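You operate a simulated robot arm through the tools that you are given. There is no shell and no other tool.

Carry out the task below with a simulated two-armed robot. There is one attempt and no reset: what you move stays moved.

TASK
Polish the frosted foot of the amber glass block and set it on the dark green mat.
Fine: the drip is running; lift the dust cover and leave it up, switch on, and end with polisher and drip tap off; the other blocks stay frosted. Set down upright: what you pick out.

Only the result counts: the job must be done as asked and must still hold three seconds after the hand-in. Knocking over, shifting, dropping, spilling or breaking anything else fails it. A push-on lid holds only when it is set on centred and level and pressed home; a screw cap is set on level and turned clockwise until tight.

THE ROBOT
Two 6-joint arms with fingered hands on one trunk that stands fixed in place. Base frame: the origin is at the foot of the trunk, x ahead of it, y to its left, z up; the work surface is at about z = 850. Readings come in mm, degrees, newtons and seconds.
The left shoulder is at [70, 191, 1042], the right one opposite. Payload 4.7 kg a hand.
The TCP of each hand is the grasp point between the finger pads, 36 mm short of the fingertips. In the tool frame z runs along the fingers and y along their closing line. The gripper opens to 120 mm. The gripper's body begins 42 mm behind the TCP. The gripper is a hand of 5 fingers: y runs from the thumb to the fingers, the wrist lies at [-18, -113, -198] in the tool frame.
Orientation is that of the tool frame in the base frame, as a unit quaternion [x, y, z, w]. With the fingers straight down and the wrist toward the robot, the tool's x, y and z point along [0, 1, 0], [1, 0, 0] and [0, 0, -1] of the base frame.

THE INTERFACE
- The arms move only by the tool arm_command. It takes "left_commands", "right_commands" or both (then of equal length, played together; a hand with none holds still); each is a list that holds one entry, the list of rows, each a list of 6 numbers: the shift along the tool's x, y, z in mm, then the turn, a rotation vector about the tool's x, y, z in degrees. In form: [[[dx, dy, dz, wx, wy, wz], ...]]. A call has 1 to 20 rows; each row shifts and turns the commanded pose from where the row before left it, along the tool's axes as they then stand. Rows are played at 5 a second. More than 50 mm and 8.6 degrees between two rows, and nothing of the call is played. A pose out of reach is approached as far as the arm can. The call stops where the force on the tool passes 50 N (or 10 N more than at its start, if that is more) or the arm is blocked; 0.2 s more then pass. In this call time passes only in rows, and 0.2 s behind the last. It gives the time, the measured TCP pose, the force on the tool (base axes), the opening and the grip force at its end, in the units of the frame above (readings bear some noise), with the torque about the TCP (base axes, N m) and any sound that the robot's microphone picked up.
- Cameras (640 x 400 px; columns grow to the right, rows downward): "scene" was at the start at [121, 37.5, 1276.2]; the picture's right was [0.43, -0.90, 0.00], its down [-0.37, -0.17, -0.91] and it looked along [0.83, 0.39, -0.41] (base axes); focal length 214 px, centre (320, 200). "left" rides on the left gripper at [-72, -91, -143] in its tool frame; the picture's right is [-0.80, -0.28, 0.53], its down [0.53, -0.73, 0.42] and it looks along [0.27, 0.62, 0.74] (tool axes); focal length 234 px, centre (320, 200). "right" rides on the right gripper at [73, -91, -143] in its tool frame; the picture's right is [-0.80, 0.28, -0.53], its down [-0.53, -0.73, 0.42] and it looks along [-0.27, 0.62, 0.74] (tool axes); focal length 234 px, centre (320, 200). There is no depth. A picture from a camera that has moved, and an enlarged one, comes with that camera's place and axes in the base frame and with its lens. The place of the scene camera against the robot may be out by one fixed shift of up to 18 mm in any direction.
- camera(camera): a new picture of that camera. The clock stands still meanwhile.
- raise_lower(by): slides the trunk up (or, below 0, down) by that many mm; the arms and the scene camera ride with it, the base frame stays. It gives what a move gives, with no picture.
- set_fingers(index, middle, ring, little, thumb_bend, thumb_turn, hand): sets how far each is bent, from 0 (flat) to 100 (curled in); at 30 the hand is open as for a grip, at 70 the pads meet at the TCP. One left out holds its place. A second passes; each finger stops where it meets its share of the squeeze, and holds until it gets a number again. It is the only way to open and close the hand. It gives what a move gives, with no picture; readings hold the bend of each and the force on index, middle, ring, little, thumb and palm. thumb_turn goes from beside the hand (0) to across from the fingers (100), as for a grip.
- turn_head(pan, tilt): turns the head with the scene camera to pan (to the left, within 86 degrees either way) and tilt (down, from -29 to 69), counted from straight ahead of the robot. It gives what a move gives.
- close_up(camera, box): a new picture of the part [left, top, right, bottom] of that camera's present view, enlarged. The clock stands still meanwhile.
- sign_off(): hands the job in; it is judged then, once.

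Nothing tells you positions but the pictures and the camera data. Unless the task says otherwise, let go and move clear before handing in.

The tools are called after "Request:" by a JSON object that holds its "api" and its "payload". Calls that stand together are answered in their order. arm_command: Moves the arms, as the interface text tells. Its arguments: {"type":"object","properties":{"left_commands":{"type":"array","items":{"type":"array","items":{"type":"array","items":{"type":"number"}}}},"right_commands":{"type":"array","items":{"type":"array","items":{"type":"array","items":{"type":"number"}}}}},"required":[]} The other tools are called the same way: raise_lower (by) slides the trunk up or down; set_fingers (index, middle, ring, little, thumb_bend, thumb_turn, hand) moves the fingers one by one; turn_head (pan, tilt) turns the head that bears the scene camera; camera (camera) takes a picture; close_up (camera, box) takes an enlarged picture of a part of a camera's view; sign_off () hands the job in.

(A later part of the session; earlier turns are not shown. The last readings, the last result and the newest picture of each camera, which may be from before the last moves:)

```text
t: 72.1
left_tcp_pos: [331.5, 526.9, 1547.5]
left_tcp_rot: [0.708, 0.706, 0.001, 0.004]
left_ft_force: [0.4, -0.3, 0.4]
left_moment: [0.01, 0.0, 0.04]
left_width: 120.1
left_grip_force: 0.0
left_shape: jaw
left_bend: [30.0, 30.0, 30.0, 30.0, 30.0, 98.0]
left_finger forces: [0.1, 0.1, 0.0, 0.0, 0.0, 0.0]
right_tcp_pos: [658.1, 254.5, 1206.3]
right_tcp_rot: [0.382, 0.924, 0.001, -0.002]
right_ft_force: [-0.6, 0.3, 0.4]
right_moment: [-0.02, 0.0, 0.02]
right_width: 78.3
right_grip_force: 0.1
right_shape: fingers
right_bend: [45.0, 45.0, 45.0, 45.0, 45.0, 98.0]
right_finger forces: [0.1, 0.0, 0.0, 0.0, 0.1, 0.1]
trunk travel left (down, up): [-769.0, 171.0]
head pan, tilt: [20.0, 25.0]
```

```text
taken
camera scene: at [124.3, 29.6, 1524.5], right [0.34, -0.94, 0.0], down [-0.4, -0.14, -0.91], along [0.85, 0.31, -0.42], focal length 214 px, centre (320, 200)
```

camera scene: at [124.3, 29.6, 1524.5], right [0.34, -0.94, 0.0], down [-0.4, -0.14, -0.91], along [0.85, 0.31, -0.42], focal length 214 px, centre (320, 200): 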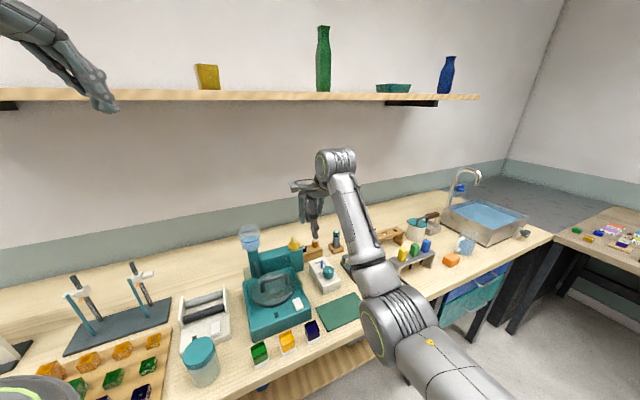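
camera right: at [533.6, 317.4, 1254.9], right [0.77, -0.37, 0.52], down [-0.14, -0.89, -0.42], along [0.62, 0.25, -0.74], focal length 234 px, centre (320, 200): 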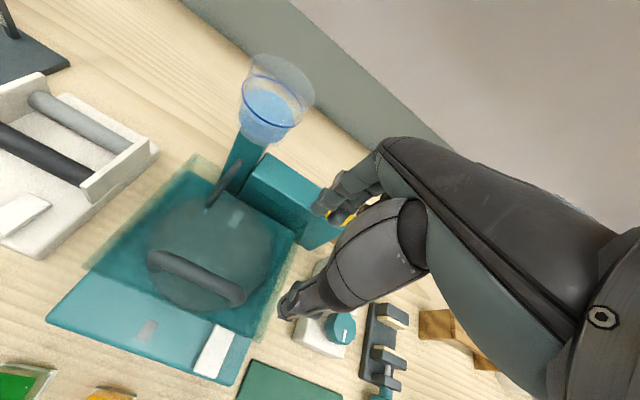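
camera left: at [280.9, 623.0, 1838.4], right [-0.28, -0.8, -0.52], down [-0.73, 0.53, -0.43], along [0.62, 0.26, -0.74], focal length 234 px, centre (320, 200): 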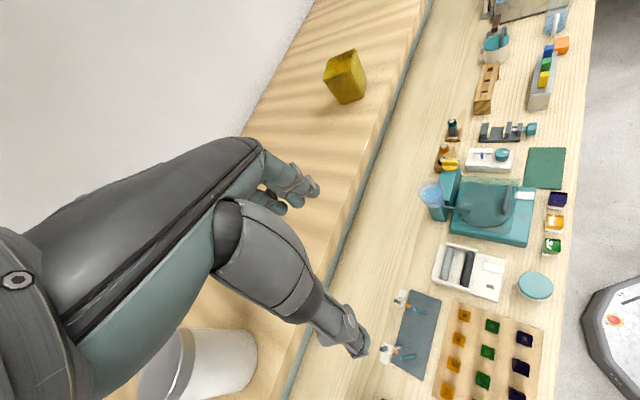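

The arms' folding limits matter here, so I want a clear look at how each shoulder is mounted before going on.

Request:
{"api": "turn_head", "payload": {"pan": 86, "tilt": 62}}

Request:
{"api": "camera", "payload": {"camera": "scene"}}

Request:
{"api": "turn_head", "payload": {"pan": -86, "tilt": 62}}

Request:
{"api": "camera", "payload": {"camera": "scene"}}

Request:
{"api": "turn_head", "payload": {"pan": -60, "tilt": 30}}

Request:
{"api": "camera", "payload": {"camera": "scene"}}

```text
t: 73.5
left_tcp_pos: [330.3, 527.0, 1547.5]
left_tcp_rot: [0.709, 0.706, 0.001, 0.003]
left_ft_force: [0.4, 0.3, -0.7]
left_moment: [-0.01, -0.01, -0.02]
left_width: 119.6
left_grip_force: 0.0
left_shape: jaw
left_bend: [30.0, 30.0, 30.0, 30.0, 30.0, 98.0]
left_finger forces: [0.1, 0.0, 0.0, 0.1, 0.0, 0.0]
right_tcp_pos: [657.2, 256.4, 1206.5]
right_tcp_rot: [0.382, 0.924, 0.002, -0.002]
right_ft_force: [0.4, 0.4, 0.6]
right_moment: [0.01, 0.02, 0.0]
right_width: 78.1
right_grip_force: 0.0
right_shape: fingers
right_bend: [45.0, 45.0, 45.0, 45.0, 45.0, 98.0]
right_finger forces: [0.0, 0.0, 0.0, 0.0, 0.0, 0.0]
trunk travel left (down, up): [-769.0, 171.0]
head pan, tilt: [85.9, 62.0]
```

```text
taken
camera scene: at [42.2, 62.2, 1472.2], right [1.0, -0.07, 0.0], down [-0.06, -0.88, -0.47], along [0.03, 0.47, -0.88], focal length 214 px, centre (320, 200)
```

scene: 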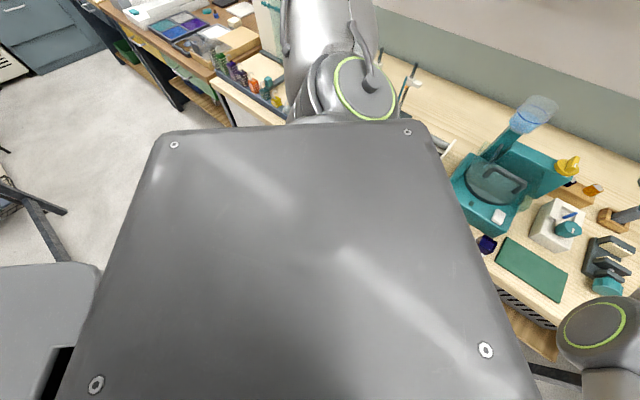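

```text
t: 76.1
left_tcp_pos: [331.2, 525.6, 1548.4]
left_tcp_rot: [0.708, 0.706, 0.001, 0.003]
left_ft_force: [-0.1, 0.4, 0.2]
left_moment: [0.0, 0.02, 0.02]
left_width: 120.1
left_grip_force: 0.1
left_shape: jaw
left_bend: [30.0, 30.0, 30.0, 30.0, 30.0, 98.0]
left_finger forces: [0.1, 0.0, 0.0, 0.1, 0.0, 0.1]
right_tcp_pos: [658.0, 255.5, 1206.8]
right_tcp_rot: [0.382, 0.924, 0.002, -0.001]
right_ft_force: [-0.6, 0.1, -0.4]
right_moment: [0.01, 0.0, 0.01]
right_width: 78.2
right_grip_force: 0.0
right_shape: fingers
right_bend: [45.0, 45.0, 45.0, 45.0, 45.0, 98.0]
right_finger forces: [0.0, 0.1, 0.0, 0.1, 0.0, 0.0]
trunk travel left (down, up): [-769.0, 171.0]
head pan, tilt: [-85.9, 62.0]
```

```text
taken
camera scene: at [42.2, -66.2, 1472.2], right [-1.0, -0.07, 0.0], down [-0.06, 0.88, -0.47], along [0.03, -0.47, -0.88], focal length 214 px, centre (320, 200)
```

scene: 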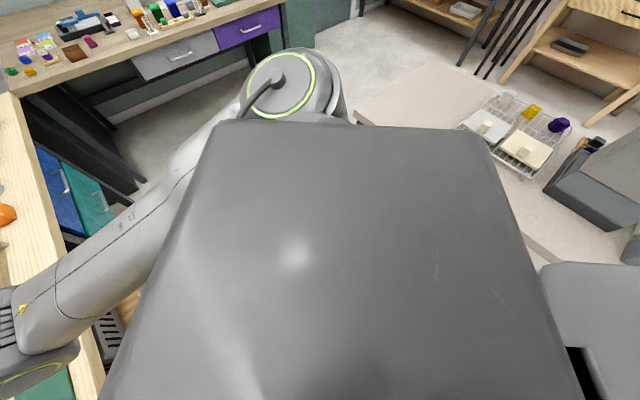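

```text
t: 77.1
left_tcp_pos: [330.3, 525.5, 1548.3]
left_tcp_rot: [0.709, 0.706, 0.001, 0.004]
left_ft_force: [0.3, -0.6, 0.3]
left_moment: [0.01, -0.03, -0.02]
left_width: 119.7
left_grip_force: 0.1
left_shape: jaw
left_bend: [30.0, 30.0, 30.0, 30.0, 30.0, 98.0]
left_finger forces: [0.1, 0.1, 0.0, 0.1, 0.0, 0.0]
right_tcp_pos: [658.2, 256.8, 1207.0]
right_tcp_rot: [0.382, 0.924, 0.001, -0.001]
right_ft_force: [-0.1, 1.0, -0.1]
right_moment: [-0.02, 0.03, 0.0]
right_width: 78.3
right_grip_force: 0.0
right_shape: fingers
right_bend: [45.0, 45.0, 45.0, 45.0, 45.0, 98.0]
right_finger forces: [0.0, 0.0, 0.0, 0.0, 0.0, 0.1]
trunk travel left (down, up): [-769.0, 171.0]
head pan, tilt: [-60.0, 30.0]
```

```text
taken
camera scene: at [82.7, -80.3, 1516.5], right [-0.87, -0.5, 0.0], down [-0.25, 0.43, -0.87], along [0.43, -0.75, -0.5], focal length 214 px, centre (320, 200)
```

scene: 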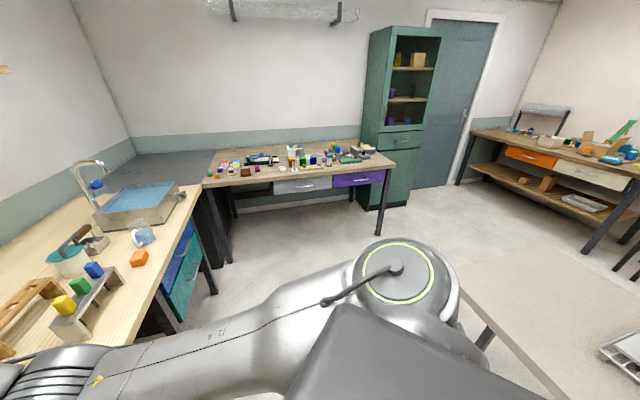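

I think I understand now: the right arm has a near limit that shrinks when its wrist is well below its shoulder. So with the trunk raised fully, I'll take the right hand outward to the right, then down, then back in over the bench.

Request:
{"api": "raise_lower", "payload": {"by": 165}}

Request:
{"api": "arm_command", "payload": {"right_commands": [[[-38, -4, 0, 0, 0, 0], [-38, -4, 0, 0, 0, 0], [-38, -4, 0, 0, 0, 0], [-38, -4, 0, 0, 0, 0], [-38, -4, 0, 0, 0, 0], [0, 0, 40, 0, 0, 0], [0, 0, 40, 0, 0, 0], [0, 0, 40, 0, 0, 0], [0, 0, 40, 0, 0, 0], [0, 0, 40, 0, 0, 0]]]}}

Request:
{"api": "turn_head", "payload": {"pan": 20, "tilt": 35}}

Request:
{"api": "camera", "payload": {"camera": "scene"}}

```text
t: 79.0
left_tcp_pos: [330.9, 527.2, 1711.7]
left_tcp_rot: [0.708, 0.706, 0.001, 0.003]
left_ft_force: [-0.8, 0.4, 1.0]
left_moment: [-0.03, -0.01, -0.02]
left_width: 120.1
left_grip_force: 0.1
left_shape: jaw
left_bend: [30.0, 30.0, 30.0, 30.0, 30.0, 98.0]
left_finger forces: [0.0, 0.0, 0.0, 0.0, 0.0, 0.0]
right_tcp_pos: [659.4, 255.2, 1371.5]
right_tcp_rot: [0.382, 0.924, 0.001, -0.001]
right_ft_force: [0.1, -0.6, 0.2]
right_moment: [-0.02, -0.03, -0.01]
right_width: 78.1
right_grip_force: 0.0
right_shape: fingers
right_bend: [45.0, 45.0, 45.0, 45.0, 45.0, 98.0]
right_finger forces: [0.0, 0.1, 0.1, 0.1, 0.1, 0.1]
trunk travel left (down, up): [-934.0, 6.0]
head pan, tilt: [-60.0, 30.0]
```

```text
t: 81.2
left_tcp_pos: [331.5, 526.5, 1713.3]
left_tcp_rot: [0.708, 0.706, 0.002, 0.004]
left_ft_force: [1.2, -0.1, 0.4]
left_moment: [0.0, 0.02, 0.0]
left_width: 120.0
left_grip_force: 0.0
left_shape: jaw
left_bend: [30.0, 30.0, 30.0, 30.0, 30.0, 98.0]
left_finger forces: [0.0, 0.1, 0.0, 0.1, 0.0, 0.0]
right_tcp_pos: [778.6, 107.4, 1170.3]
right_tcp_rot: [0.382, 0.924, 0.001, -0.001]
right_ft_force: [0.0, 0.4, 0.3]
right_moment: [-0.01, 0.04, -0.03]
right_width: 77.9
right_grip_force: 0.0
right_shape: fingers
right_bend: [45.0, 45.0, 45.0, 45.0, 45.0, 98.0]
right_finger forces: [0.0, 0.1, 0.0, 0.0, 0.0, 0.0]
trunk travel left (down, up): [-934.0, 6.0]
head pan, tilt: [-60.0, 30.0]
```

```text
t: 82.7
left_tcp_pos: [330.5, 526.2, 1713.7]
left_tcp_rot: [0.709, 0.705, 0.001, 0.004]
left_ft_force: [-0.4, 0.2, -0.3]
left_moment: [0.0, 0.0, -0.02]
left_width: 119.7
left_grip_force: 0.1
left_shape: jaw
left_bend: [30.0, 30.0, 30.0, 30.0, 30.0, 98.0]
left_finger forces: [0.0, 0.1, 0.0, 0.0, 0.0, 0.1]
right_tcp_pos: [778.9, 108.6, 1171.8]
right_tcp_rot: [0.382, 0.924, 0.001, -0.001]
right_ft_force: [0.0, -0.5, 0.3]
right_moment: [0.01, 0.0, 0.03]
right_width: 78.3
right_grip_force: 0.1
right_shape: fingers
right_bend: [45.0, 45.0, 45.0, 45.0, 45.0, 98.0]
right_finger forces: [0.0, 0.0, 0.0, 0.0, 0.0, 0.0]
trunk travel left (down, up): [-934.0, 6.0]
head pan, tilt: [20.0, 35.0]
```

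```text
taken
camera scene: at [120.4, 27.9, 1673.7], right [0.34, -0.94, 0.0], down [-0.54, -0.2, -0.82], along [0.77, 0.28, -0.57], focal length 214 px, centre (320, 200)
```

scene: 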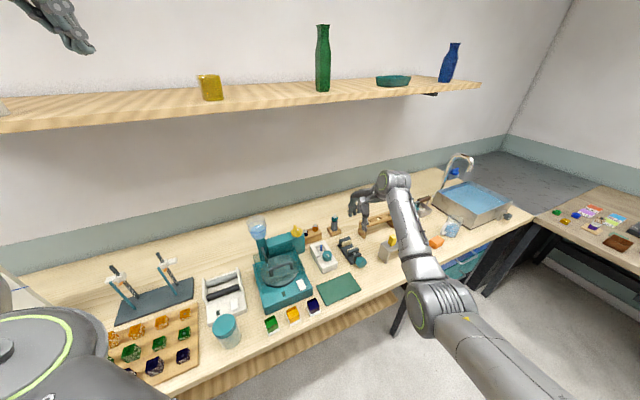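

The detour worked: the right hand is now below its shoulder height with everything in reach. I'll lower a little and come in over the handle.

Request:
{"api": "arm_command", "payload": {"right_commands": [[[0, 0, 30, 0, 0, 0], [0, 0, 30, 0, 0, 0], [35, 3, 0, 0, 0, 0], [35, 3, 0, 0, 0, 0], [35, 3, 0, 0, 0, 0], [35, 3, 0, 0, 0, 0], [35, 3, 0, 0, 0, 0], [35, 3, 0, 0, 0, 0], [35, 3, 0, 0, 0, 0], [35, 3, 0, 0, 0, 0], [33, 3, 0, 0, 0, 0]]]}}

Request:
{"api": "turn_head", "payload": {"pan": 35, "tilt": 45}}

Request:
{"api": "camera", "payload": {"camera": "scene"}}

Request:
{"api": "camera", "payload": {"camera": "right"}}

```text
t: 85.1
left_tcp_pos: [327.9, 530.3, 1711.7]
left_tcp_rot: [0.708, 0.706, 0.001, 0.005]
left_ft_force: [-0.8, 0.2, 0.3]
left_moment: [-0.07, -0.07, -0.01]
left_width: 119.9
left_grip_force: 0.0
left_shape: jaw
left_bend: [30.0, 30.0, 30.0, 30.0, 30.0, 98.0]
left_finger forces: [0.0, 0.0, 0.1, 0.0, 0.0, 0.0]
right_tcp_pos: [727.5, 301.7, 1114.7]
right_tcp_rot: [0.38, 0.925, 0.002, -0.002]
right_ft_force: [-1.6, -3.1, -8.0]
right_moment: [0.36, -0.14, -0.07]
right_width: 78.1
right_grip_force: 0.0
right_shape: fingers
right_bend: [45.0, 45.0, 45.0, 45.0, 45.0, 98.0]
right_finger forces: [0.0, 0.0, 0.1, 0.1, 0.0, 0.1]
right hand out of reach, approached as far as the arm can: row 6, 7, 8, 9, 10, 11
trunk travel left (down, up): [-934.0, 6.0]
head pan, tilt: [20.0, 35.0]
```

```text
t: 85.8
left_tcp_pos: [331.2, 527.8, 1713.0]
left_tcp_rot: [0.708, 0.706, 0.001, 0.004]
left_ft_force: [0.0, -0.2, -0.3]
left_moment: [0.01, 0.02, -0.01]
left_width: 119.8
left_grip_force: 0.0
left_shape: jaw
left_bend: [30.0, 30.0, 30.0, 30.0, 30.0, 98.0]
left_finger forces: [0.0, 0.0, 0.0, 0.1, 0.0, 0.1]
right_tcp_pos: [733.6, 301.8, 1121.1]
right_tcp_rot: [0.38, 0.925, 0.007, 0.0]
right_ft_force: [0.1, 0.4, -0.2]
right_moment: [-0.03, 0.01, -0.01]
right_width: 78.3
right_grip_force: 0.1
right_shape: fingers
right_bend: [45.0, 45.0, 45.0, 45.0, 45.0, 98.0]
right_finger forces: [0.0, 0.0, 0.0, 0.1, 0.0, 0.0]
trunk travel left (down, up): [-934.0, 6.0]
head pan, tilt: [35.0, 45.0]
```

```text
taken
camera scene: at [104.0, 44.9, 1659.0], right [0.57, -0.82, 0.0], down [-0.58, -0.41, -0.71], along [0.58, 0.41, -0.71], focal length 214 px, centre (320, 200)
```

scene: 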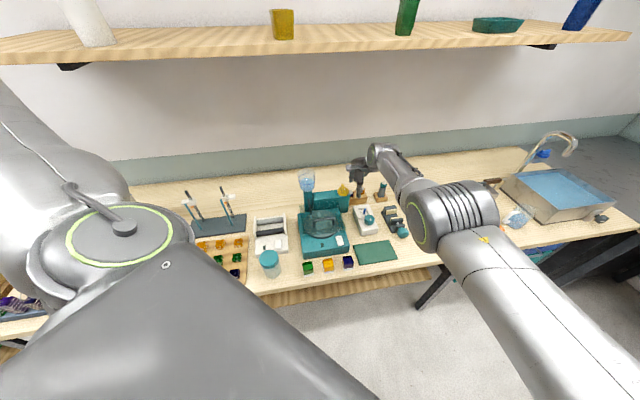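

```text
taken
camera right: at [616.0, 286.0, 1264.3], right [0.76, -0.37, 0.53], down [-0.14, -0.89, -0.44], along [0.63, 0.26, -0.73], focal length 234 px, centre (320, 200)
```

right: 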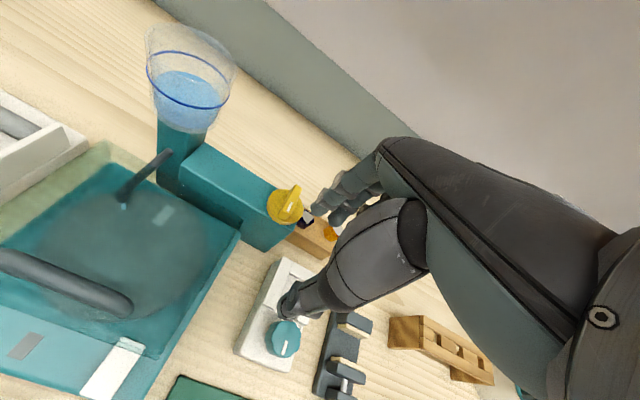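

The right arm is limited crossing to its left. I'll withdraw it back to the right and up so that it is parked clear, and then try to re-fold the left arm (the one on the bench's side) by swinging it nearly straight.

Request:
{"api": "arm_command", "payload": {"right_commands": [[[-35, -15, 0, 0, 0, 0], [-35, -15, 0, 0, 0, 0], [-35, -15, 0, 0, 0, 0], [-35, -15, 0, 0, 0, 0], [-30, -15, 0, 0, 0, 0], [-15, -15, -35, 0, 0, 0], [0, -10, -40, 0, 0, 0], [0, -10, -40, 0, 0, 0], [0, -5, -45, 0, 0, 0], [0, -5, -45, 0, 0, 0], [0, 0, -45, 0, 0, 0], [0, 0, -45, 0, 0, 0], [0, 0, -45, 0, 0, 0]]]}}

Request:
{"api": "arm_command", "payload": {"right_commands": [[[0, 0, -45, 0, 0, 0], [0, 0, -45, 0, 0, 0], [0, 0, -45, 0, 0, 0], [0, 0, -45, 0, 0, 0]]]}}

Request:
{"api": "camera", "payload": {"camera": "scene"}}

```text
t: 88.7
left_tcp_pos: [327.3, 526.3, 1714.9]
left_tcp_rot: [0.708, 0.706, 0.002, 0.004]
left_ft_force: [0.2, 0.5, 0.4]
left_moment: [0.0, -0.05, 0.02]
left_width: 119.9
left_grip_force: 0.0
left_shape: jaw
left_bend: [30.0, 30.0, 30.0, 30.0, 30.0, 98.0]
left_finger forces: [0.0, 0.1, 0.1, 0.1, 0.0, 0.1]
right_tcp_pos: [844.0, 105.6, 1432.6]
right_tcp_rot: [0.381, 0.925, -0.001, -0.002]
right_ft_force: [-0.4, -0.5, -0.4]
right_moment: [0.03, -0.03, 0.03]
right_width: 78.3
right_grip_force: 0.0
right_shape: fingers
right_bend: [45.0, 45.0, 45.0, 45.0, 45.0, 98.0]
right_finger forces: [0.0, 0.0, 0.0, 0.0, 0.0, 0.1]
right hand out of reach, approached as far as the arm can: row 1, 2, 3, 4, 5, 6, 7, 8, 9, 10, 12, 13
trunk travel left (down, up): [-934.0, 6.0]
head pan, tilt: [35.0, 45.0]
```

```text
t: 89.7
left_tcp_pos: [330.5, 526.9, 1713.4]
left_tcp_rot: [0.708, 0.706, 0.001, 0.004]
left_ft_force: [0.4, 0.7, -0.1]
left_moment: [-0.02, 0.04, 0.0]
left_width: 119.8
left_grip_force: 0.1
left_shape: jaw
left_bend: [30.0, 30.0, 30.0, 30.0, 30.0, 98.0]
left_finger forces: [0.0, 0.0, 0.0, 0.1, 0.1, 0.0]
right_tcp_pos: [806.0, 73.4, 1593.7]
right_tcp_rot: [0.382, 0.924, 0.001, -0.001]
right_ft_force: [0.1, 0.3, -0.1]
right_moment: [0.03, 0.01, -0.02]
right_width: 78.3
right_grip_force: 0.1
right_shape: fingers
right_bend: [45.0, 45.0, 45.0, 45.0, 45.0, 98.0]
right_finger forces: [0.0, 0.0, 0.1, 0.1, 0.0, 0.0]
right hand out of reach, approached as far as the arm can: row 1, 2, 3, 4
trunk travel left (down, up): [-934.0, 6.0]
head pan, tilt: [35.0, 45.0]
```

```text
taken
camera scene: at [103.4, 44.6, 1658.9], right [0.57, -0.82, 0.0], down [-0.58, -0.41, -0.71], along [0.58, 0.41, -0.71], focal length 214 px, centre (320, 200)
```

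scene: 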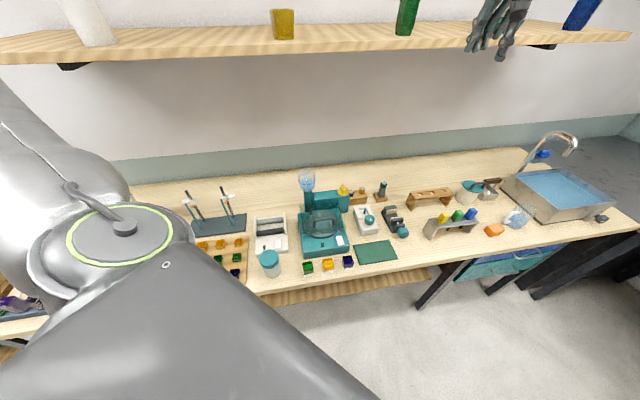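

The right hand is parked to the right. Now I'll lower the trunk to its start height and try swinging the left arm out nearly straight and forward, in the free space under the shelf.

Request:
{"api": "raise_lower", "payload": {"by": -400}}

Request:
{"api": "arm_command", "payload": {"left_commands": [[[35, 25, -15, 0, 0, 0], [35, 25, -15, 0, 0, 0], [30, 30, -10, 0, 0, 0], [30, 30, -10, 0, 0, 0]]]}}

Request:
{"api": "turn_head", "payload": {"pan": 60, "tilt": 10}}

Request:
{"api": "camera", "payload": {"camera": "scene"}}

```text
t: 93.5
left_tcp_pos: [330.1, 526.2, 1312.5]
left_tcp_rot: [0.708, 0.706, 0.001, 0.004]
left_ft_force: [-0.4, -0.5, 0.2]
left_moment: [-0.01, 0.01, 0.02]
left_width: 120.0
left_grip_force: 0.1
left_shape: jaw
left_bend: [30.0, 30.0, 30.0, 30.0, 30.0, 98.0]
left_finger forces: [0.1, 0.0, 0.1, 0.0, 0.0, 0.0]
right_tcp_pos: [807.6, 73.2, 1193.4]
right_tcp_rot: [0.382, 0.924, 0.001, 0.0]
right_ft_force: [-0.3, -0.4, 1.1]
right_moment: [-0.02, -0.02, -0.02]
right_width: 78.0
right_grip_force: 0.0
right_shape: fingers
right_bend: [45.0, 45.0, 45.0, 45.0, 45.0, 98.0]
right_finger forces: [0.1, 0.1, 0.0, 0.1, 0.0, 0.0]
trunk travel left (down, up): [-534.0, 406.0]
head pan, tilt: [35.0, 45.0]
```

```text
t: 94.5
left_tcp_pos: [412.3, 663.5, 1294.8]
left_tcp_rot: [0.709, 0.705, 0.001, 0.005]
left_ft_force: [-0.1, 0.6, 0.1]
left_moment: [-0.03, 0.0, -0.04]
left_width: 119.8
left_grip_force: 0.2
left_shape: jaw
left_bend: [30.0, 30.0, 30.0, 30.0, 30.0, 98.0]
left_finger forces: [0.0, 0.1, 0.1, 0.0, 0.1, 0.1]
left hand out of reach, approached as far as the arm can: row 1, 2, 3, 4
right_tcp_pos: [808.3, 74.8, 1193.0]
right_tcp_rot: [0.382, 0.924, 0.001, -0.002]
right_ft_force: [0.4, -0.3, -0.7]
right_moment: [-0.01, 0.01, -0.03]
right_width: 78.2
right_grip_force: 0.1
right_shape: fingers
right_bend: [45.0, 45.0, 45.0, 45.0, 45.0, 98.0]
right_finger forces: [0.1, 0.1, 0.0, 0.0, 0.0, 0.0]
trunk travel left (down, up): [-534.0, 406.0]
head pan, tilt: [35.0, 45.0]
```

```text
t: 95.5
left_tcp_pos: [409.9, 661.5, 1296.1]
left_tcp_rot: [0.708, 0.706, 0.003, 0.005]
left_ft_force: [0.3, -0.2, -0.7]
left_moment: [0.05, 0.03, -0.03]
left_width: 120.3
left_grip_force: 0.0
left_shape: jaw
left_bend: [30.0, 30.0, 30.0, 30.0, 30.0, 98.0]
left_finger forces: [0.0, 0.1, 0.0, 0.0, 0.1, 0.0]
right_tcp_pos: [807.5, 75.3, 1193.8]
right_tcp_rot: [0.382, 0.924, 0.002, -0.001]
right_ft_force: [-0.7, 0.0, -0.2]
right_moment: [-0.04, 0.0, 0.01]
right_width: 77.9
right_grip_force: 0.0
right_shape: fingers
right_bend: [45.0, 45.0, 45.0, 45.0, 45.0, 98.0]
right_finger forces: [0.0, 0.0, 0.0, 0.0, 0.1, 0.1]
trunk travel left (down, up): [-534.0, 406.0]
head pan, tilt: [60.0, 10.0]
```

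```text
taken
camera scene: at [84.4, 78.6, 1313.7], right [0.87, -0.5, 0.0], down [-0.09, -0.15, -0.98], along [0.49, 0.85, -0.17], focal length 214 px, centre (320, 200)
```

scene: 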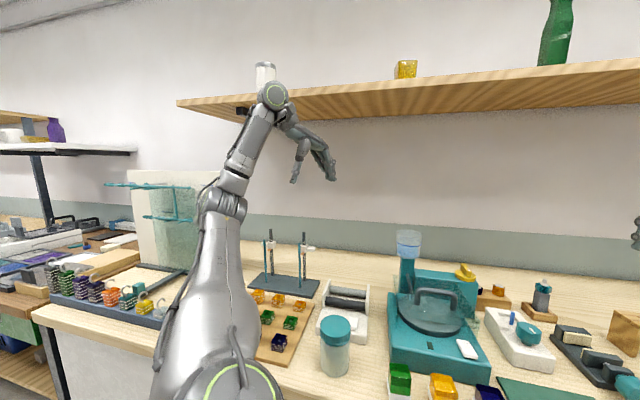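

The left arm has in fact re-folded: its elbow is now low with the forearm rising, like the right arm's usable posture. I'll try swinging it forward and to the right.

Request:
{"api": "arm_command", "payload": {"left_commands": [[[-20, 30, 0, 0, 0, 0], [-20, 30, 0, 0, 0, 0], [-25, 25, 0, 0, 0, 0], [-25, 25, 0, 0, 0, 0], [-30, 20, 0, 0, 0, 0], [-30, 20, 0, 0, 0, 0]]]}}

Request:
{"api": "camera", "payload": {"camera": "scene"}}

```text
t: 96.9
left_tcp_pos: [522.9, 531.7, 1219.3]
left_tcp_rot: [0.708, 0.706, 0.001, 0.005]
left_ft_force: [0.5, -0.6, -0.5]
left_moment: [-0.02, 0.03, -0.01]
left_width: 120.0
left_grip_force: 0.1
left_shape: jaw
left_bend: [30.0, 30.0, 30.0, 30.0, 30.0, 98.0]
left_finger forces: [0.1, 0.0, 0.0, 0.0, 0.1, 0.0]
left hand out of reach, approached as far as the arm can: row 1, 2, 3, 4, 5, 6
right_tcp_pos: [808.7, 72.4, 1193.5]
right_tcp_rot: [0.382, 0.924, 0.002, -0.001]
right_ft_force: [0.5, -0.1, -0.4]
right_moment: [0.02, 0.02, -0.02]
right_width: 78.3
right_grip_force: 0.1
right_shape: fingers
right_bend: [45.0, 45.0, 45.0, 45.0, 45.0, 98.0]
right_finger forces: [0.1, 0.0, 0.0, 0.0, 0.0, 0.1]
trunk travel left (down, up): [-534.0, 406.0]
head pan, tilt: [60.0, 10.0]
```

```text
taken
camera scene: at [85.3, 78.1, 1313.8], right [0.87, -0.5, 0.0], down [-0.09, -0.15, -0.98], along [0.49, 0.85, -0.17], focal length 214 px, centre (320, 200)
```

scene: 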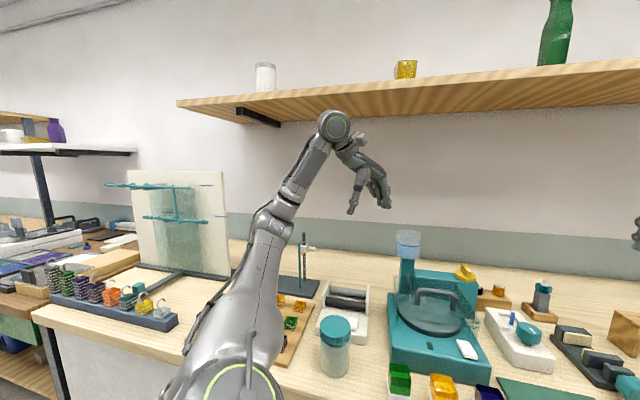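

It is swinging forward and right as hoped. I'll continue, asking for a bit of height to stay clear of things.

Request:
{"api": "arm_command", "payload": {"left_commands": [[[-25, 30, -15, 0, 0, 0], [-25, 30, -15, 0, 0, 0], [-25, 30, -15, 0, 0, 0], [-25, 30, -15, 0, 0, 0], [-25, 30, -15, 0, 0, 0], [-25, 30, -15, 0, 0, 0]]]}}

Request:
{"api": "camera", "payload": {"camera": "scene"}}

```text
t: 98.3
left_tcp_pos: [614.0, 493.4, 1162.5]
left_tcp_rot: [0.71, 0.704, 0.004, 0.014]
left_ft_force: [0.2, -0.1, 0.3]
left_moment: [-0.02, 0.05, 0.01]
left_width: 119.8
left_grip_force: 0.1
left_shape: jaw
left_bend: [30.0, 30.0, 30.0, 30.0, 30.0, 98.0]
left_finger forces: [0.0, 0.0, 0.1, 0.1, 0.0, 0.0]
left hand out of reach, approached as far as the arm can: row 1, 2, 3, 4, 5, 6
right_tcp_pos: [807.4, 72.9, 1192.1]
right_tcp_rot: [0.382, 0.924, 0.003, -0.002]
right_ft_force: [0.7, -0.5, -0.5]
right_moment: [-0.02, 0.01, 0.01]
right_width: 78.2
right_grip_force: 0.1
right_shape: fingers
right_bend: [45.0, 45.0, 45.0, 45.0, 45.0, 98.0]
right_finger forces: [0.0, 0.0, 0.0, 0.1, 0.1, 0.0]
trunk travel left (down, up): [-534.0, 406.0]
head pan, tilt: [60.0, 10.0]
```

```text
taken
camera scene: at [85.7, 77.9, 1313.7], right [0.87, -0.5, 0.0], down [-0.09, -0.15, -0.98], along [0.49, 0.85, -0.17], focal length 214 px, centre (320, 200)
```

scene: 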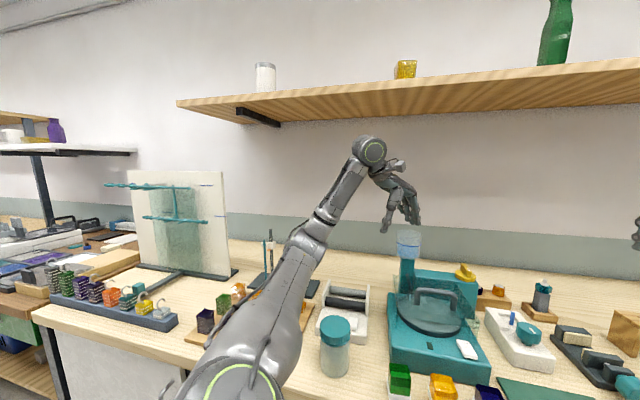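

The hand is nearing the reservoir's top, so I'll lift everything with the trunk before continuing the swing.

Request:
{"api": "raise_lower", "payload": {"by": 150}}

Request:
{"api": "arm_command", "payload": {"left_commands": [[[-30, 20, -15, 0, 0, 0], [-30, 20, -15, 0, 0, 0], [-30, 20, -15, 0, 0, 0], [-30, 20, -15, 0, 0, 0], [-30, 20, -15, 0, 0, 0], [-30, 20, -15, 0, 0, 0]]]}}

Request:
{"api": "turn_head", "payload": {"pan": 45, "tilt": 25}}

Request:
{"api": "camera", "payload": {"camera": "scene"}}

```text
t: 100.0
left_tcp_pos: [612.5, 493.7, 1313.3]
left_tcp_rot: [0.71, 0.704, 0.004, 0.014]
left_ft_force: [-1.4, 0.0, 0.1]
left_moment: [0.0, 0.01, -0.02]
left_width: 119.7
left_grip_force: 0.0
left_shape: jaw
left_bend: [30.0, 30.0, 30.0, 30.0, 30.0, 98.0]
left_finger forces: [0.0, 0.1, 0.1, 0.1, 0.0, 0.0]
right_tcp_pos: [808.1, 73.3, 1343.5]
right_tcp_rot: [0.382, 0.924, 0.002, -0.001]
right_ft_force: [0.4, 0.0, -0.2]
right_moment: [0.03, -0.01, 0.0]
right_width: 78.4
right_grip_force: 0.0
right_shape: fingers
right_bend: [45.0, 45.0, 45.0, 45.0, 45.0, 98.0]
right_finger forces: [0.0, 0.0, 0.0, 0.1, 0.1, 0.1]
trunk travel left (down, up): [-684.0, 256.0]
head pan, tilt: [60.0, 10.0]
```

```text
t: 101.4
left_tcp_pos: [762.1, 394.9, 1331.2]
left_tcp_rot: [0.711, 0.703, 0.005, 0.013]
left_ft_force: [0.2, -0.2, -0.7]
left_moment: [0.03, -0.01, -0.01]
left_width: 119.9
left_grip_force: 0.0
left_shape: jaw
left_bend: [30.0, 30.0, 30.0, 30.0, 30.0, 98.0]
left_finger forces: [0.0, 0.0, 0.1, 0.0, 0.0, 0.1]
left hand out of reach, approached as far as the arm can: row 1, 2, 3, 4, 5
right_tcp_pos: [807.5, 71.4, 1343.9]
right_tcp_rot: [0.382, 0.924, 0.003, -0.002]
right_ft_force: [0.1, -0.6, -0.2]
right_moment: [0.02, 0.01, -0.02]
right_width: 78.4
right_grip_force: 0.0
right_shape: fingers
right_bend: [45.0, 45.0, 45.0, 45.0, 45.0, 98.0]
right_finger forces: [0.0, 0.0, 0.0, 0.1, 0.0, 0.0]
trunk travel left (down, up): [-684.0, 256.0]
head pan, tilt: [60.0, 10.0]
```

```text
t: 102.2
left_tcp_pos: [761.3, 397.0, 1329.1]
left_tcp_rot: [0.71, 0.704, 0.005, 0.016]
left_ft_force: [-0.2, 0.3, -0.9]
left_moment: [-0.01, -0.03, -0.01]
left_width: 119.9
left_grip_force: 0.1
left_shape: jaw
left_bend: [30.0, 30.0, 30.0, 30.0, 30.0, 98.0]
left_finger forces: [0.1, 0.0, 0.0, 0.0, 0.1, 0.0]
right_tcp_pos: [808.8, 74.0, 1344.5]
right_tcp_rot: [0.381, 0.925, 0.001, -0.002]
right_ft_force: [0.1, -0.8, 1.0]
right_moment: [-0.01, -0.01, 0.02]
right_width: 78.0
right_grip_force: 0.1
right_shape: fingers
right_bend: [45.0, 45.0, 45.0, 45.0, 45.0, 98.0]
right_finger forces: [0.0, 0.1, 0.0, 0.0, 0.1, 0.0]
trunk travel left (down, up): [-684.0, 256.0]
head pan, tilt: [45.0, 25.0]
```

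```text
taken
camera scene: at [102.9, 63.4, 1439.5], right [0.71, -0.71, 0.0], down [-0.3, -0.3, -0.91], along [0.64, 0.64, -0.42], focal length 214 px, centre (320, 200)
```

scene: 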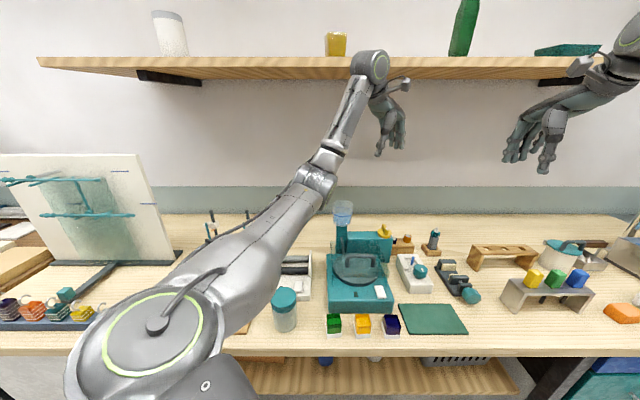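

The left arm is now in the useful posture, out over the bench. I'll alternate lowering the hand and raising the trunk so that its wrist ends up well below the shoulder without nearing the shelf.

Request:
{"api": "arm_command", "payload": {"left_commands": [[[-5, 0, 40, 0, 0, 0], [-5, 0, 40, 0, 0, 0], [-5, 0, 40, 0, 0, 0], [-5, 0, 40, 0, 0, 0]]]}}

Request:
{"api": "raise_lower", "payload": {"by": 200}}

Request:
{"api": "arm_command", "payload": {"left_commands": [[[0, 0, 40, 0, 0, 0], [0, 0, 40, 0, 0, 0], [0, 0, 40, 0, 0, 0], [0, 0, 40, 0, 0, 0], [0, 0, 20, 0, 0, 0]]]}}

Request:
{"api": "camera", "payload": {"camera": "scene"}}

```text
t: 103.2
left_tcp_pos: [764.4, 373.2, 1169.4]
left_tcp_rot: [0.71, 0.704, 0.004, 0.014]
left_ft_force: [1.0, -0.5, 0.1]
left_moment: [-0.01, -0.01, 0.04]
left_width: 119.7
left_grip_force: 0.1
left_shape: jaw
left_bend: [30.0, 30.0, 30.0, 30.0, 30.0, 98.0]
left_finger forces: [0.1, 0.1, 0.1, 0.0, 0.0, 0.1]
right_tcp_pos: [809.7, 73.8, 1343.6]
right_tcp_rot: [0.381, 0.924, 0.002, 0.0]
right_ft_force: [-0.2, -0.6, -0.7]
right_moment: [-0.02, 0.01, -0.01]
right_width: 78.4
right_grip_force: 0.0
right_shape: fingers
right_bend: [45.0, 45.0, 45.0, 45.0, 45.0, 98.0]
right_finger forces: [0.0, 0.1, 0.0, 0.0, 0.0, 0.1]
trunk travel left (down, up): [-684.0, 256.0]
head pan, tilt: [45.0, 25.0]
```

```text
t: 105.4
left_tcp_pos: [764.7, 372.9, 1370.9]
left_tcp_rot: [0.71, 0.704, 0.005, 0.014]
left_ft_force: [-0.4, 0.6, 0.4]
left_moment: [0.0, -0.02, 0.06]
left_width: 119.8
left_grip_force: 0.0
left_shape: jaw
left_bend: [30.0, 30.0, 30.0, 30.0, 30.0, 98.0]
left_finger forces: [0.0, 0.1, 0.0, 0.0, 0.0, 0.0]
right_tcp_pos: [807.7, 73.7, 1543.7]
right_tcp_rot: [0.382, 0.924, 0.003, -0.002]
right_ft_force: [-0.1, -0.1, -0.2]
right_moment: [0.02, -0.02, 0.0]
right_width: 78.0
right_grip_force: 0.1
right_shape: fingers
right_bend: [45.0, 45.0, 45.0, 45.0, 45.0, 98.0]
right_finger forces: [0.0, 0.0, 0.0, 0.0, 0.0, 0.1]
trunk travel left (down, up): [-884.0, 56.0]
head pan, tilt: [45.0, 25.0]
```

```text
t: 106.6
left_tcp_pos: [767.8, 370.0, 1190.2]
left_tcp_rot: [0.71, 0.704, 0.004, 0.014]
left_ft_force: [0.3, 0.4, 0.6]
left_moment: [0.01, 0.03, 0.02]
left_width: 119.9
left_grip_force: 0.0
left_shape: jaw
left_bend: [30.0, 30.0, 30.0, 30.0, 30.0, 98.0]
left_finger forces: [0.0, 0.0, 0.0, 0.0, 0.1, 0.0]
right_tcp_pos: [808.1, 73.2, 1544.0]
right_tcp_rot: [0.382, 0.924, 0.001, -0.001]
right_ft_force: [0.7, 0.8, 0.2]
right_moment: [0.0, 0.01, 0.03]
right_width: 78.2
right_grip_force: 0.0
right_shape: fingers
right_bend: [45.0, 45.0, 45.0, 45.0, 45.0, 98.0]
right_finger forces: [0.0, 0.0, 0.0, 0.1, 0.0, 0.0]
trunk travel left (down, up): [-884.0, 56.0]
head pan, tilt: [45.0, 25.0]
```

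```text
taken
camera scene: at [103.3, 63.3, 1639.5], right [0.71, -0.71, 0.0], down [-0.3, -0.3, -0.91], along [0.64, 0.64, -0.42], focal length 214 px, centre (320, 200)
```

scene: 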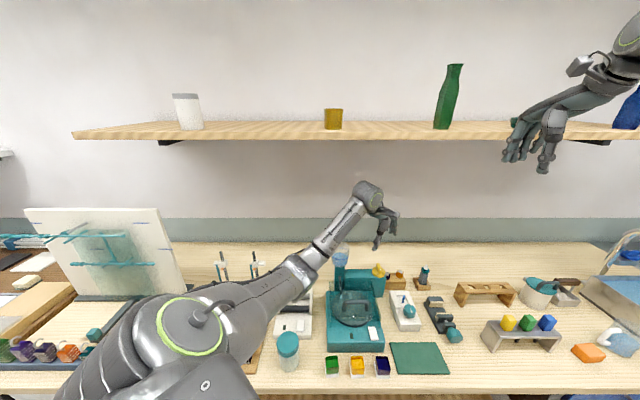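

All in reach now. I'll turn the left hand to 45° and then move it in over the handle.

Request:
{"api": "arm_command", "payload": {"left_commands": [[[0, 0, 0, 0, 0, -7.5], [0, 0, 0, 0, 0, -7.5], [0, 0, 0, 0, 0, -7.5], [0, 0, 0, 0, 0, -7.5], [0, 0, 0, 0, 0, -7.5], [0, 0, 0, 0, 0, -7.5]]]}}

Request:
{"api": "raise_lower", "payload": {"by": 50}}

Request:
{"api": "arm_command", "payload": {"left_commands": [[[5, -25, 15, 0, 0, 0], [5, -25, 15, 0, 0, 0], [10, -25, 15, 0, 0, 0], [10, -25, 15, 0, 0, 0]]]}}

```text
t: 108.0
left_tcp_pos: [769.0, 369.7, 1190.5]
left_tcp_rot: [0.386, 0.922, -0.002, 0.015]
left_ft_force: [-0.7, 0.4, -0.4]
left_moment: [-0.01, 0.01, 0.01]
left_width: 119.7
left_grip_force: 0.0
left_shape: jaw
left_bend: [30.0, 30.0, 30.0, 30.0, 30.0, 98.0]
left_finger forces: [0.0, 0.1, 0.0, 0.0, 0.0, 0.1]
right_tcp_pos: [808.3, 73.1, 1543.3]
right_tcp_rot: [0.382, 0.924, 0.002, -0.002]
right_ft_force: [0.1, 0.1, 0.2]
right_moment: [0.05, 0.04, 0.0]
right_width: 78.1
right_grip_force: 0.0
right_shape: fingers
right_bend: [45.0, 45.0, 45.0, 45.0, 45.0, 98.0]
right_finger forces: [0.1, 0.1, 0.0, 0.1, 0.0, 0.1]
trunk travel left (down, up): [-884.0, 56.0]
head pan, tilt: [45.0, 25.0]
```

```text
t: 108.9
left_tcp_pos: [768.7, 371.2, 1240.2]
left_tcp_rot: [0.386, 0.922, -0.001, 0.015]
left_ft_force: [-0.4, -0.1, 0.1]
left_moment: [0.03, 0.02, -0.03]
left_width: 119.9
left_grip_force: 0.1
left_shape: jaw
left_bend: [30.0, 30.0, 30.0, 30.0, 30.0, 98.0]
left_finger forces: [0.1, 0.0, 0.1, 0.1, 0.0, 0.0]
right_tcp_pos: [807.9, 75.4, 1594.1]
right_tcp_rot: [0.382, 0.924, 0.001, -0.001]
right_ft_force: [1.3, -0.8, -0.6]
right_moment: [0.05, 0.01, -0.06]
right_width: 78.3
right_grip_force: 0.0
right_shape: fingers
right_bend: [45.0, 45.0, 45.0, 45.0, 45.0, 98.0]
right_finger forces: [0.0, 0.1, 0.0, 0.0, 0.0, 0.0]
trunk travel left (down, up): [-934.0, 6.0]
head pan, tilt: [45.0, 25.0]
```

```text
t: 109.9
left_tcp_pos: [679.3, 320.3, 1175.9]
left_tcp_rot: [0.387, 0.922, 0.0, 0.017]
left_ft_force: [-0.1, -0.2, -1.1]
left_moment: [0.0, 0.0, -0.02]
left_width: 119.7
left_grip_force: 0.1
left_shape: jaw
left_bend: [30.0, 30.0, 30.0, 30.0, 30.0, 98.0]
left_finger forces: [0.0, 0.0, 0.1, 0.0, 0.0, 0.0]
left hand out of reach, approached as far as the arm can: row 4
right_tcp_pos: [805.6, 74.3, 1594.6]
right_tcp_rot: [0.381, 0.924, 0.001, -0.001]
right_ft_force: [0.8, -0.1, 0.0]
right_moment: [0.03, 0.02, -0.01]
right_width: 78.3
right_grip_force: 0.0
right_shape: fingers
right_bend: [45.0, 45.0, 45.0, 45.0, 45.0, 98.0]
right_finger forces: [0.0, 0.1, 0.0, 0.0, 0.0, 0.1]
trunk travel left (down, up): [-934.0, 6.0]
head pan, tilt: [45.0, 25.0]
```

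The inner limit is around here; it may ease lower down. I'll descend about 100 mm (still above the cover) and pull in again.

Request:
{"api": "arm_command", "payload": {"left_commands": [[[0, 0, 30, 0, 0, 0], [0, 0, 30, 0, 0, 0], [0, 0, 30, 0, 0, 0], [15, -15, 0, 0, 0, 0], [15, -15, 0, 0, 0, 0], [15, -15, 0, 0, 0, 0]]]}}

Request:
{"api": "turn_head", "payload": {"pan": 45, "tilt": 40}}

Request:
{"api": "camera", "payload": {"camera": "scene"}}

```text
t: 111.3
left_tcp_pos: [618.0, 319.1, 1084.6]
left_tcp_rot: [0.387, 0.922, -0.001, 0.014]
left_ft_force: [-1.3, -0.7, -0.6]
left_moment: [0.03, 0.01, -0.01]
left_width: 120.2
left_grip_force: 0.0
left_shape: jaw
left_bend: [30.0, 30.0, 30.0, 30.0, 30.0, 98.0]
left_finger forces: [0.0, 0.0, 0.0, 0.0, 0.1, 0.0]
right_tcp_pos: [806.8, 73.1, 1593.6]
right_tcp_rot: [0.381, 0.924, 0.002, 0.0]
right_ft_force: [-0.1, 0.0, -0.2]
right_moment: [0.02, -0.02, -0.01]
right_width: 78.1
right_grip_force: 0.0
right_shape: fingers
right_bend: [45.0, 45.0, 45.0, 45.0, 45.0, 98.0]
right_finger forces: [0.1, 0.1, 0.1, 0.0, 0.0, 0.0]
trunk travel left (down, up): [-934.0, 6.0]
head pan, tilt: [45.0, 25.0]
```

```text
t: 112.1
left_tcp_pos: [618.6, 320.4, 1084.5]
left_tcp_rot: [0.387, 0.922, -0.002, 0.015]
left_ft_force: [0.3, 0.1, -0.1]
left_moment: [0.02, 0.02, 0.0]
left_width: 120.0
left_grip_force: 0.1
left_shape: jaw
left_bend: [30.0, 30.0, 30.0, 30.0, 30.0, 98.0]
left_finger forces: [0.0, 0.1, 0.0, 0.0, 0.0, 0.1]
right_tcp_pos: [808.5, 72.9, 1593.4]
right_tcp_rot: [0.382, 0.924, 0.001, -0.001]
right_ft_force: [-0.5, 0.0, 0.2]
right_moment: [-0.01, -0.01, 0.03]
right_width: 78.0
right_grip_force: 0.0
right_shape: fingers
right_bend: [45.0, 45.0, 45.0, 45.0, 45.0, 98.0]
right_finger forces: [0.0, 0.1, 0.0, 0.0, 0.0, 0.1]
trunk travel left (down, up): [-934.0, 6.0]
head pan, tilt: [45.0, 40.0]
```

```text
taken
camera scene: at [98.0, 57.9, 1666.2], right [0.71, -0.71, 0.0], down [-0.45, -0.45, -0.77], along [0.54, 0.54, -0.64], focal length 214 px, centre (320, 200)
```

scene: 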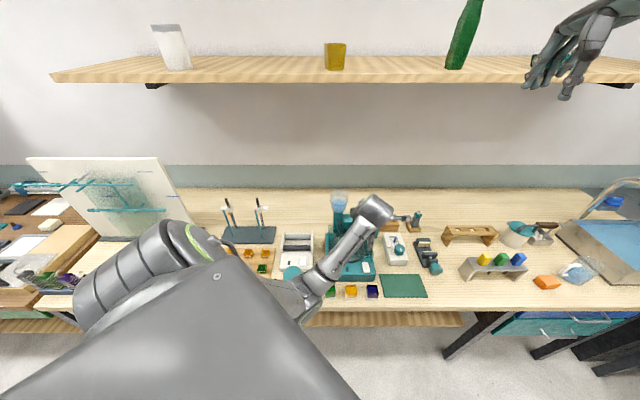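

Lower down it reaches easily. I'll square up the hand, centre it over the handle, and check with its own camera.

Request:
{"api": "arm_command", "payload": {"left_commands": [[[16, -4, 0, 0.45, 1.7, -0.6], [16, -4, 0, 0, 0, 0], [16, -4, 0, 0, 0, 0]]]}}

Request:
{"api": "camera", "payload": {"camera": "left"}}

Request:
{"api": "turn_head", "payload": {"pan": 30, "tilt": 40}}

Request:
{"api": "camera", "payload": {"camera": "scene"}}

```text
t: 112.9
left_tcp_pos: [576.0, 346.7, 1085.2]
left_tcp_rot: [0.383, 0.924, 0.0, -0.001]
left_ft_force: [-0.3, 0.3, -1.2]
left_moment: [0.0, -0.03, -0.01]
left_width: 120.2
left_grip_force: 0.0
left_shape: jaw
left_bend: [30.0, 30.0, 30.0, 30.0, 30.0, 98.0]
left_finger forces: [0.0, 0.0, 0.0, 0.0, 0.0, 0.1]
right_tcp_pos: [807.0, 75.0, 1593.5]
right_tcp_rot: [0.382, 0.924, 0.001, -0.001]
right_ft_force: [0.6, -0.1, -0.3]
right_moment: [-0.01, -0.01, -0.01]
right_width: 78.6
right_grip_force: 0.1
right_shape: fingers
right_bend: [45.0, 45.0, 45.0, 45.0, 45.0, 98.0]
right_finger forces: [0.0, 0.1, 0.0, 0.0, 0.0, 0.0]
trunk travel left (down, up): [-934.0, 6.0]
head pan, tilt: [45.0, 40.0]
```

```text
taken
camera left: at [563.4, 229.3, 1228.3], right [0.37, -0.77, -0.53], down [-0.89, -0.14, -0.42], along [0.25, 0.63, -0.74], focal length 234 px, centre (320, 200)
```

left: 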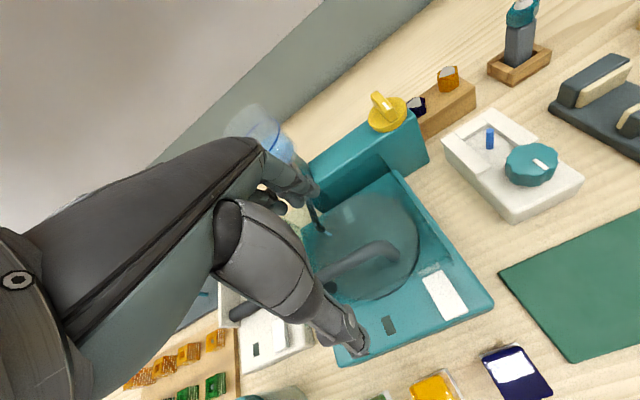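

```text
t: 113.6
left_tcp_pos: [576.1, 345.9, 1084.3]
left_tcp_rot: [0.382, 0.924, 0.001, 0.0]
left_ft_force: [-0.3, 0.4, -0.6]
left_moment: [0.02, 0.04, 0.03]
left_width: 119.9
left_grip_force: 0.1
left_shape: jaw
left_bend: [30.0, 30.0, 30.0, 30.0, 30.0, 98.0]
left_finger forces: [0.0, 0.1, 0.0, 0.0, 0.0, 0.0]
right_tcp_pos: [807.9, 72.6, 1593.8]
right_tcp_rot: [0.382, 0.924, 0.001, -0.001]
right_ft_force: [0.7, 0.5, 0.9]
right_moment: [0.02, 0.02, -0.02]
right_width: 78.4
right_grip_force: 0.0
right_shape: fingers
right_bend: [45.0, 45.0, 45.0, 45.0, 45.0, 98.0]
right_finger forces: [0.0, 0.0, 0.1, 0.0, 0.0, 0.0]
trunk travel left (down, up): [-934.0, 6.0]
head pan, tilt: [30.0, 40.0]
```

```text
taken
camera scene: at [111.4, 40.3, 1666.2], right [0.5, -0.87, 0.0], down [-0.56, -0.32, -0.77], along [0.66, 0.38, -0.64], focal length 214 px, centre (320, 200)
```

scene: 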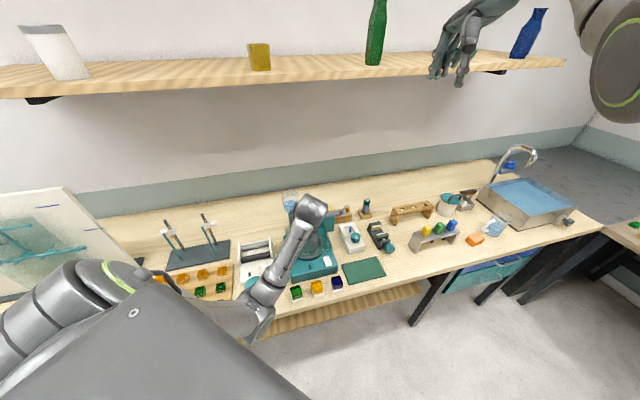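

The hand is square over the handle. I'll narrow the opening, to stay clear of the drip nozzle, and descend so the bar sits between the pads.

Request:
{"api": "set_fingers", "payload": {"hand": "left", "index": 48, "middle": 48, "ring": 48, "little": 48, "thumb_bend": 48}}

Request:
{"api": "arm_command", "payload": {"left_commands": [[[0, 0, 20, 0, 0, 0], [0, 0, 20, 0, 0, 0], [0, 0, 15, 0, 0, 0], [0, 0, 8, 0, 0, 0]]]}}

Request:
{"api": "camera", "payload": {"camera": "left"}}

Request:
{"api": "close_up", "payload": {"camera": "scene", "box": [250, 170, 390, 310]}}

```text
t: 114.6
left_tcp_pos: [575.3, 344.7, 1084.1]
left_tcp_rot: [0.382, 0.924, 0.0, -0.001]
left_ft_force: [-0.1, 0.4, 0.0]
left_moment: [-0.01, -0.02, 0.02]
left_width: 69.6
left_grip_force: 0.0
left_shape: fingers
left_bend: [48.0, 48.0, 48.0, 48.0, 48.0, 98.0]
left_finger forces: [0.0, 0.1, 0.0, 0.0, 0.1, 0.0]
right_tcp_pos: [807.6, 72.4, 1593.3]
right_tcp_rot: [0.382, 0.924, 0.002, -0.002]
right_ft_force: [-0.6, -0.1, 1.2]
right_moment: [-0.02, 0.0, 0.02]
right_width: 78.0
right_grip_force: 0.0
right_shape: fingers
right_bend: [45.0, 45.0, 45.0, 45.0, 45.0, 98.0]
right_finger forces: [0.0, 0.0, 0.1, 0.1, 0.0, 0.1]
trunk travel left (down, up): [-934.0, 6.0]
head pan, tilt: [30.0, 40.0]
```

```text
t: 115.6
left_tcp_pos: [576.2, 346.0, 1020.5]
left_tcp_rot: [0.383, 0.924, 0.0, -0.001]
left_ft_force: [-0.6, 0.0, -1.1]
left_moment: [-0.01, 0.02, 0.0]
left_width: 69.6
left_grip_force: 0.1
left_shape: fingers
left_bend: [48.0, 48.0, 48.0, 48.0, 48.0, 98.0]
left_finger forces: [0.0, 0.0, 0.0, 0.0, 0.0, 0.0]
right_tcp_pos: [808.6, 73.1, 1594.2]
right_tcp_rot: [0.382, 0.924, 0.001, -0.001]
right_ft_force: [0.4, -1.1, -0.9]
right_moment: [0.01, -0.05, -0.04]
right_width: 78.1
right_grip_force: 0.0
right_shape: fingers
right_bend: [45.0, 45.0, 45.0, 45.0, 45.0, 98.0]
right_finger forces: [0.0, 0.0, 0.1, 0.0, 0.1, 0.1]
trunk travel left (down, up): [-934.0, 6.0]
head pan, tilt: [30.0, 40.0]
```

```text
taken
camera left: at [564.2, 229.1, 1164.4], right [0.37, -0.77, -0.53], down [-0.89, -0.14, -0.42], along [0.25, 0.63, -0.74], focal length 234 px, centre (320, 200)
```

left: 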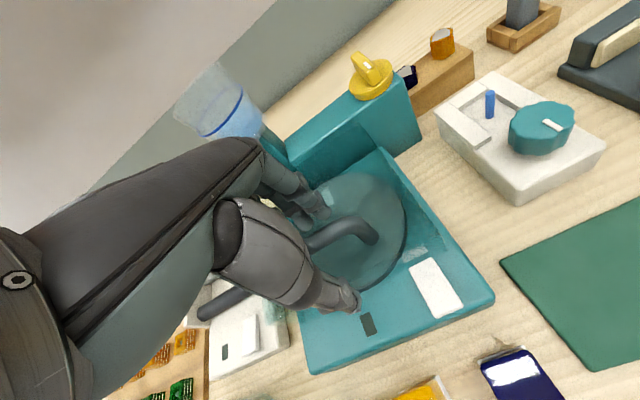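

```text
2.86 times, centred on (320, 240) of scene
camera zoom: at [111.4, 40.3, 1666.2], right [0.5, -0.87, 0.0], down [-0.56, -0.32, -0.77], along [0.66, 0.38, -0.64], focal length 613 px, centre (320, 86)
```

zoom: 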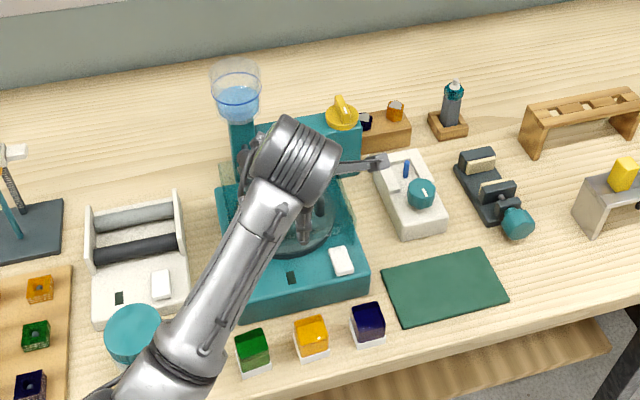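

The bar passes between thumb and fingers. I'll close on it.

Request:
{"api": "set_fingers", "payload": {"hand": "left", "index": 68, "middle": 68, "ring": 68, "little": 68, "thumb_bend": 68}}

Request:
{"api": "close_up", "payload": {"camera": "left", "box": [240, 150, 440, 330]}}

```text
t: 116.6
left_tcp_pos: [575.7, 347.0, 1020.1]
left_tcp_rot: [0.382, 0.924, 0.0, -0.001]
left_ft_force: [0.1, 0.8, -0.7]
left_moment: [-0.02, 0.0, 0.03]
left_width: 10.6
left_grip_force: 0.1
left_shape: fingers
left_bend: [68.0, 68.0, 68.0, 68.0, 68.0, 98.0]
left_finger forces: [0.0, 0.0, 0.0, 0.0, 0.0, 0.0]
right_tcp_pos: [808.1, 73.4, 1594.9]
right_tcp_rot: [0.383, 0.924, 0.001, -0.001]
right_ft_force: [-0.9, 0.3, 0.5]
right_moment: [0.03, 0.03, 0.01]
right_width: 78.3
right_grip_force: 0.0
right_shape: fingers
right_bend: [45.0, 45.0, 45.0, 45.0, 45.0, 98.0]
right_finger forces: [0.0, 0.1, 0.1, 0.0, 0.0, 0.1]
trunk travel left (down, up): [-934.0, 6.0]
head pan, tilt: [30.0, 40.0]
```

```text
2.22 times, centred on (340, 240) of left
camera zoom: at [564.2, 229.2, 1164.5], right [0.37, -0.76, -0.53], down [-0.89, -0.14, -0.42], along [0.25, 0.63, -0.74], focal length 520 px, centre (276, 111)
```

zoom: 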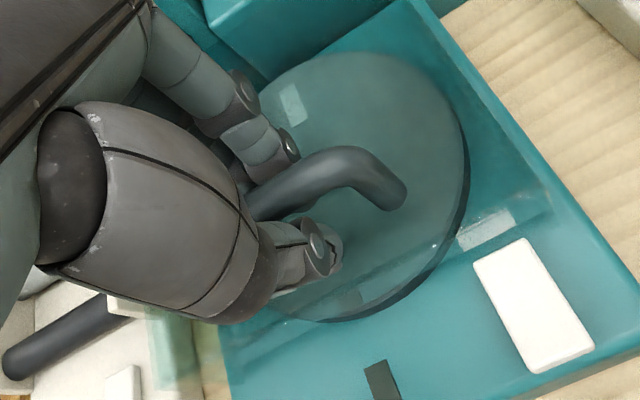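

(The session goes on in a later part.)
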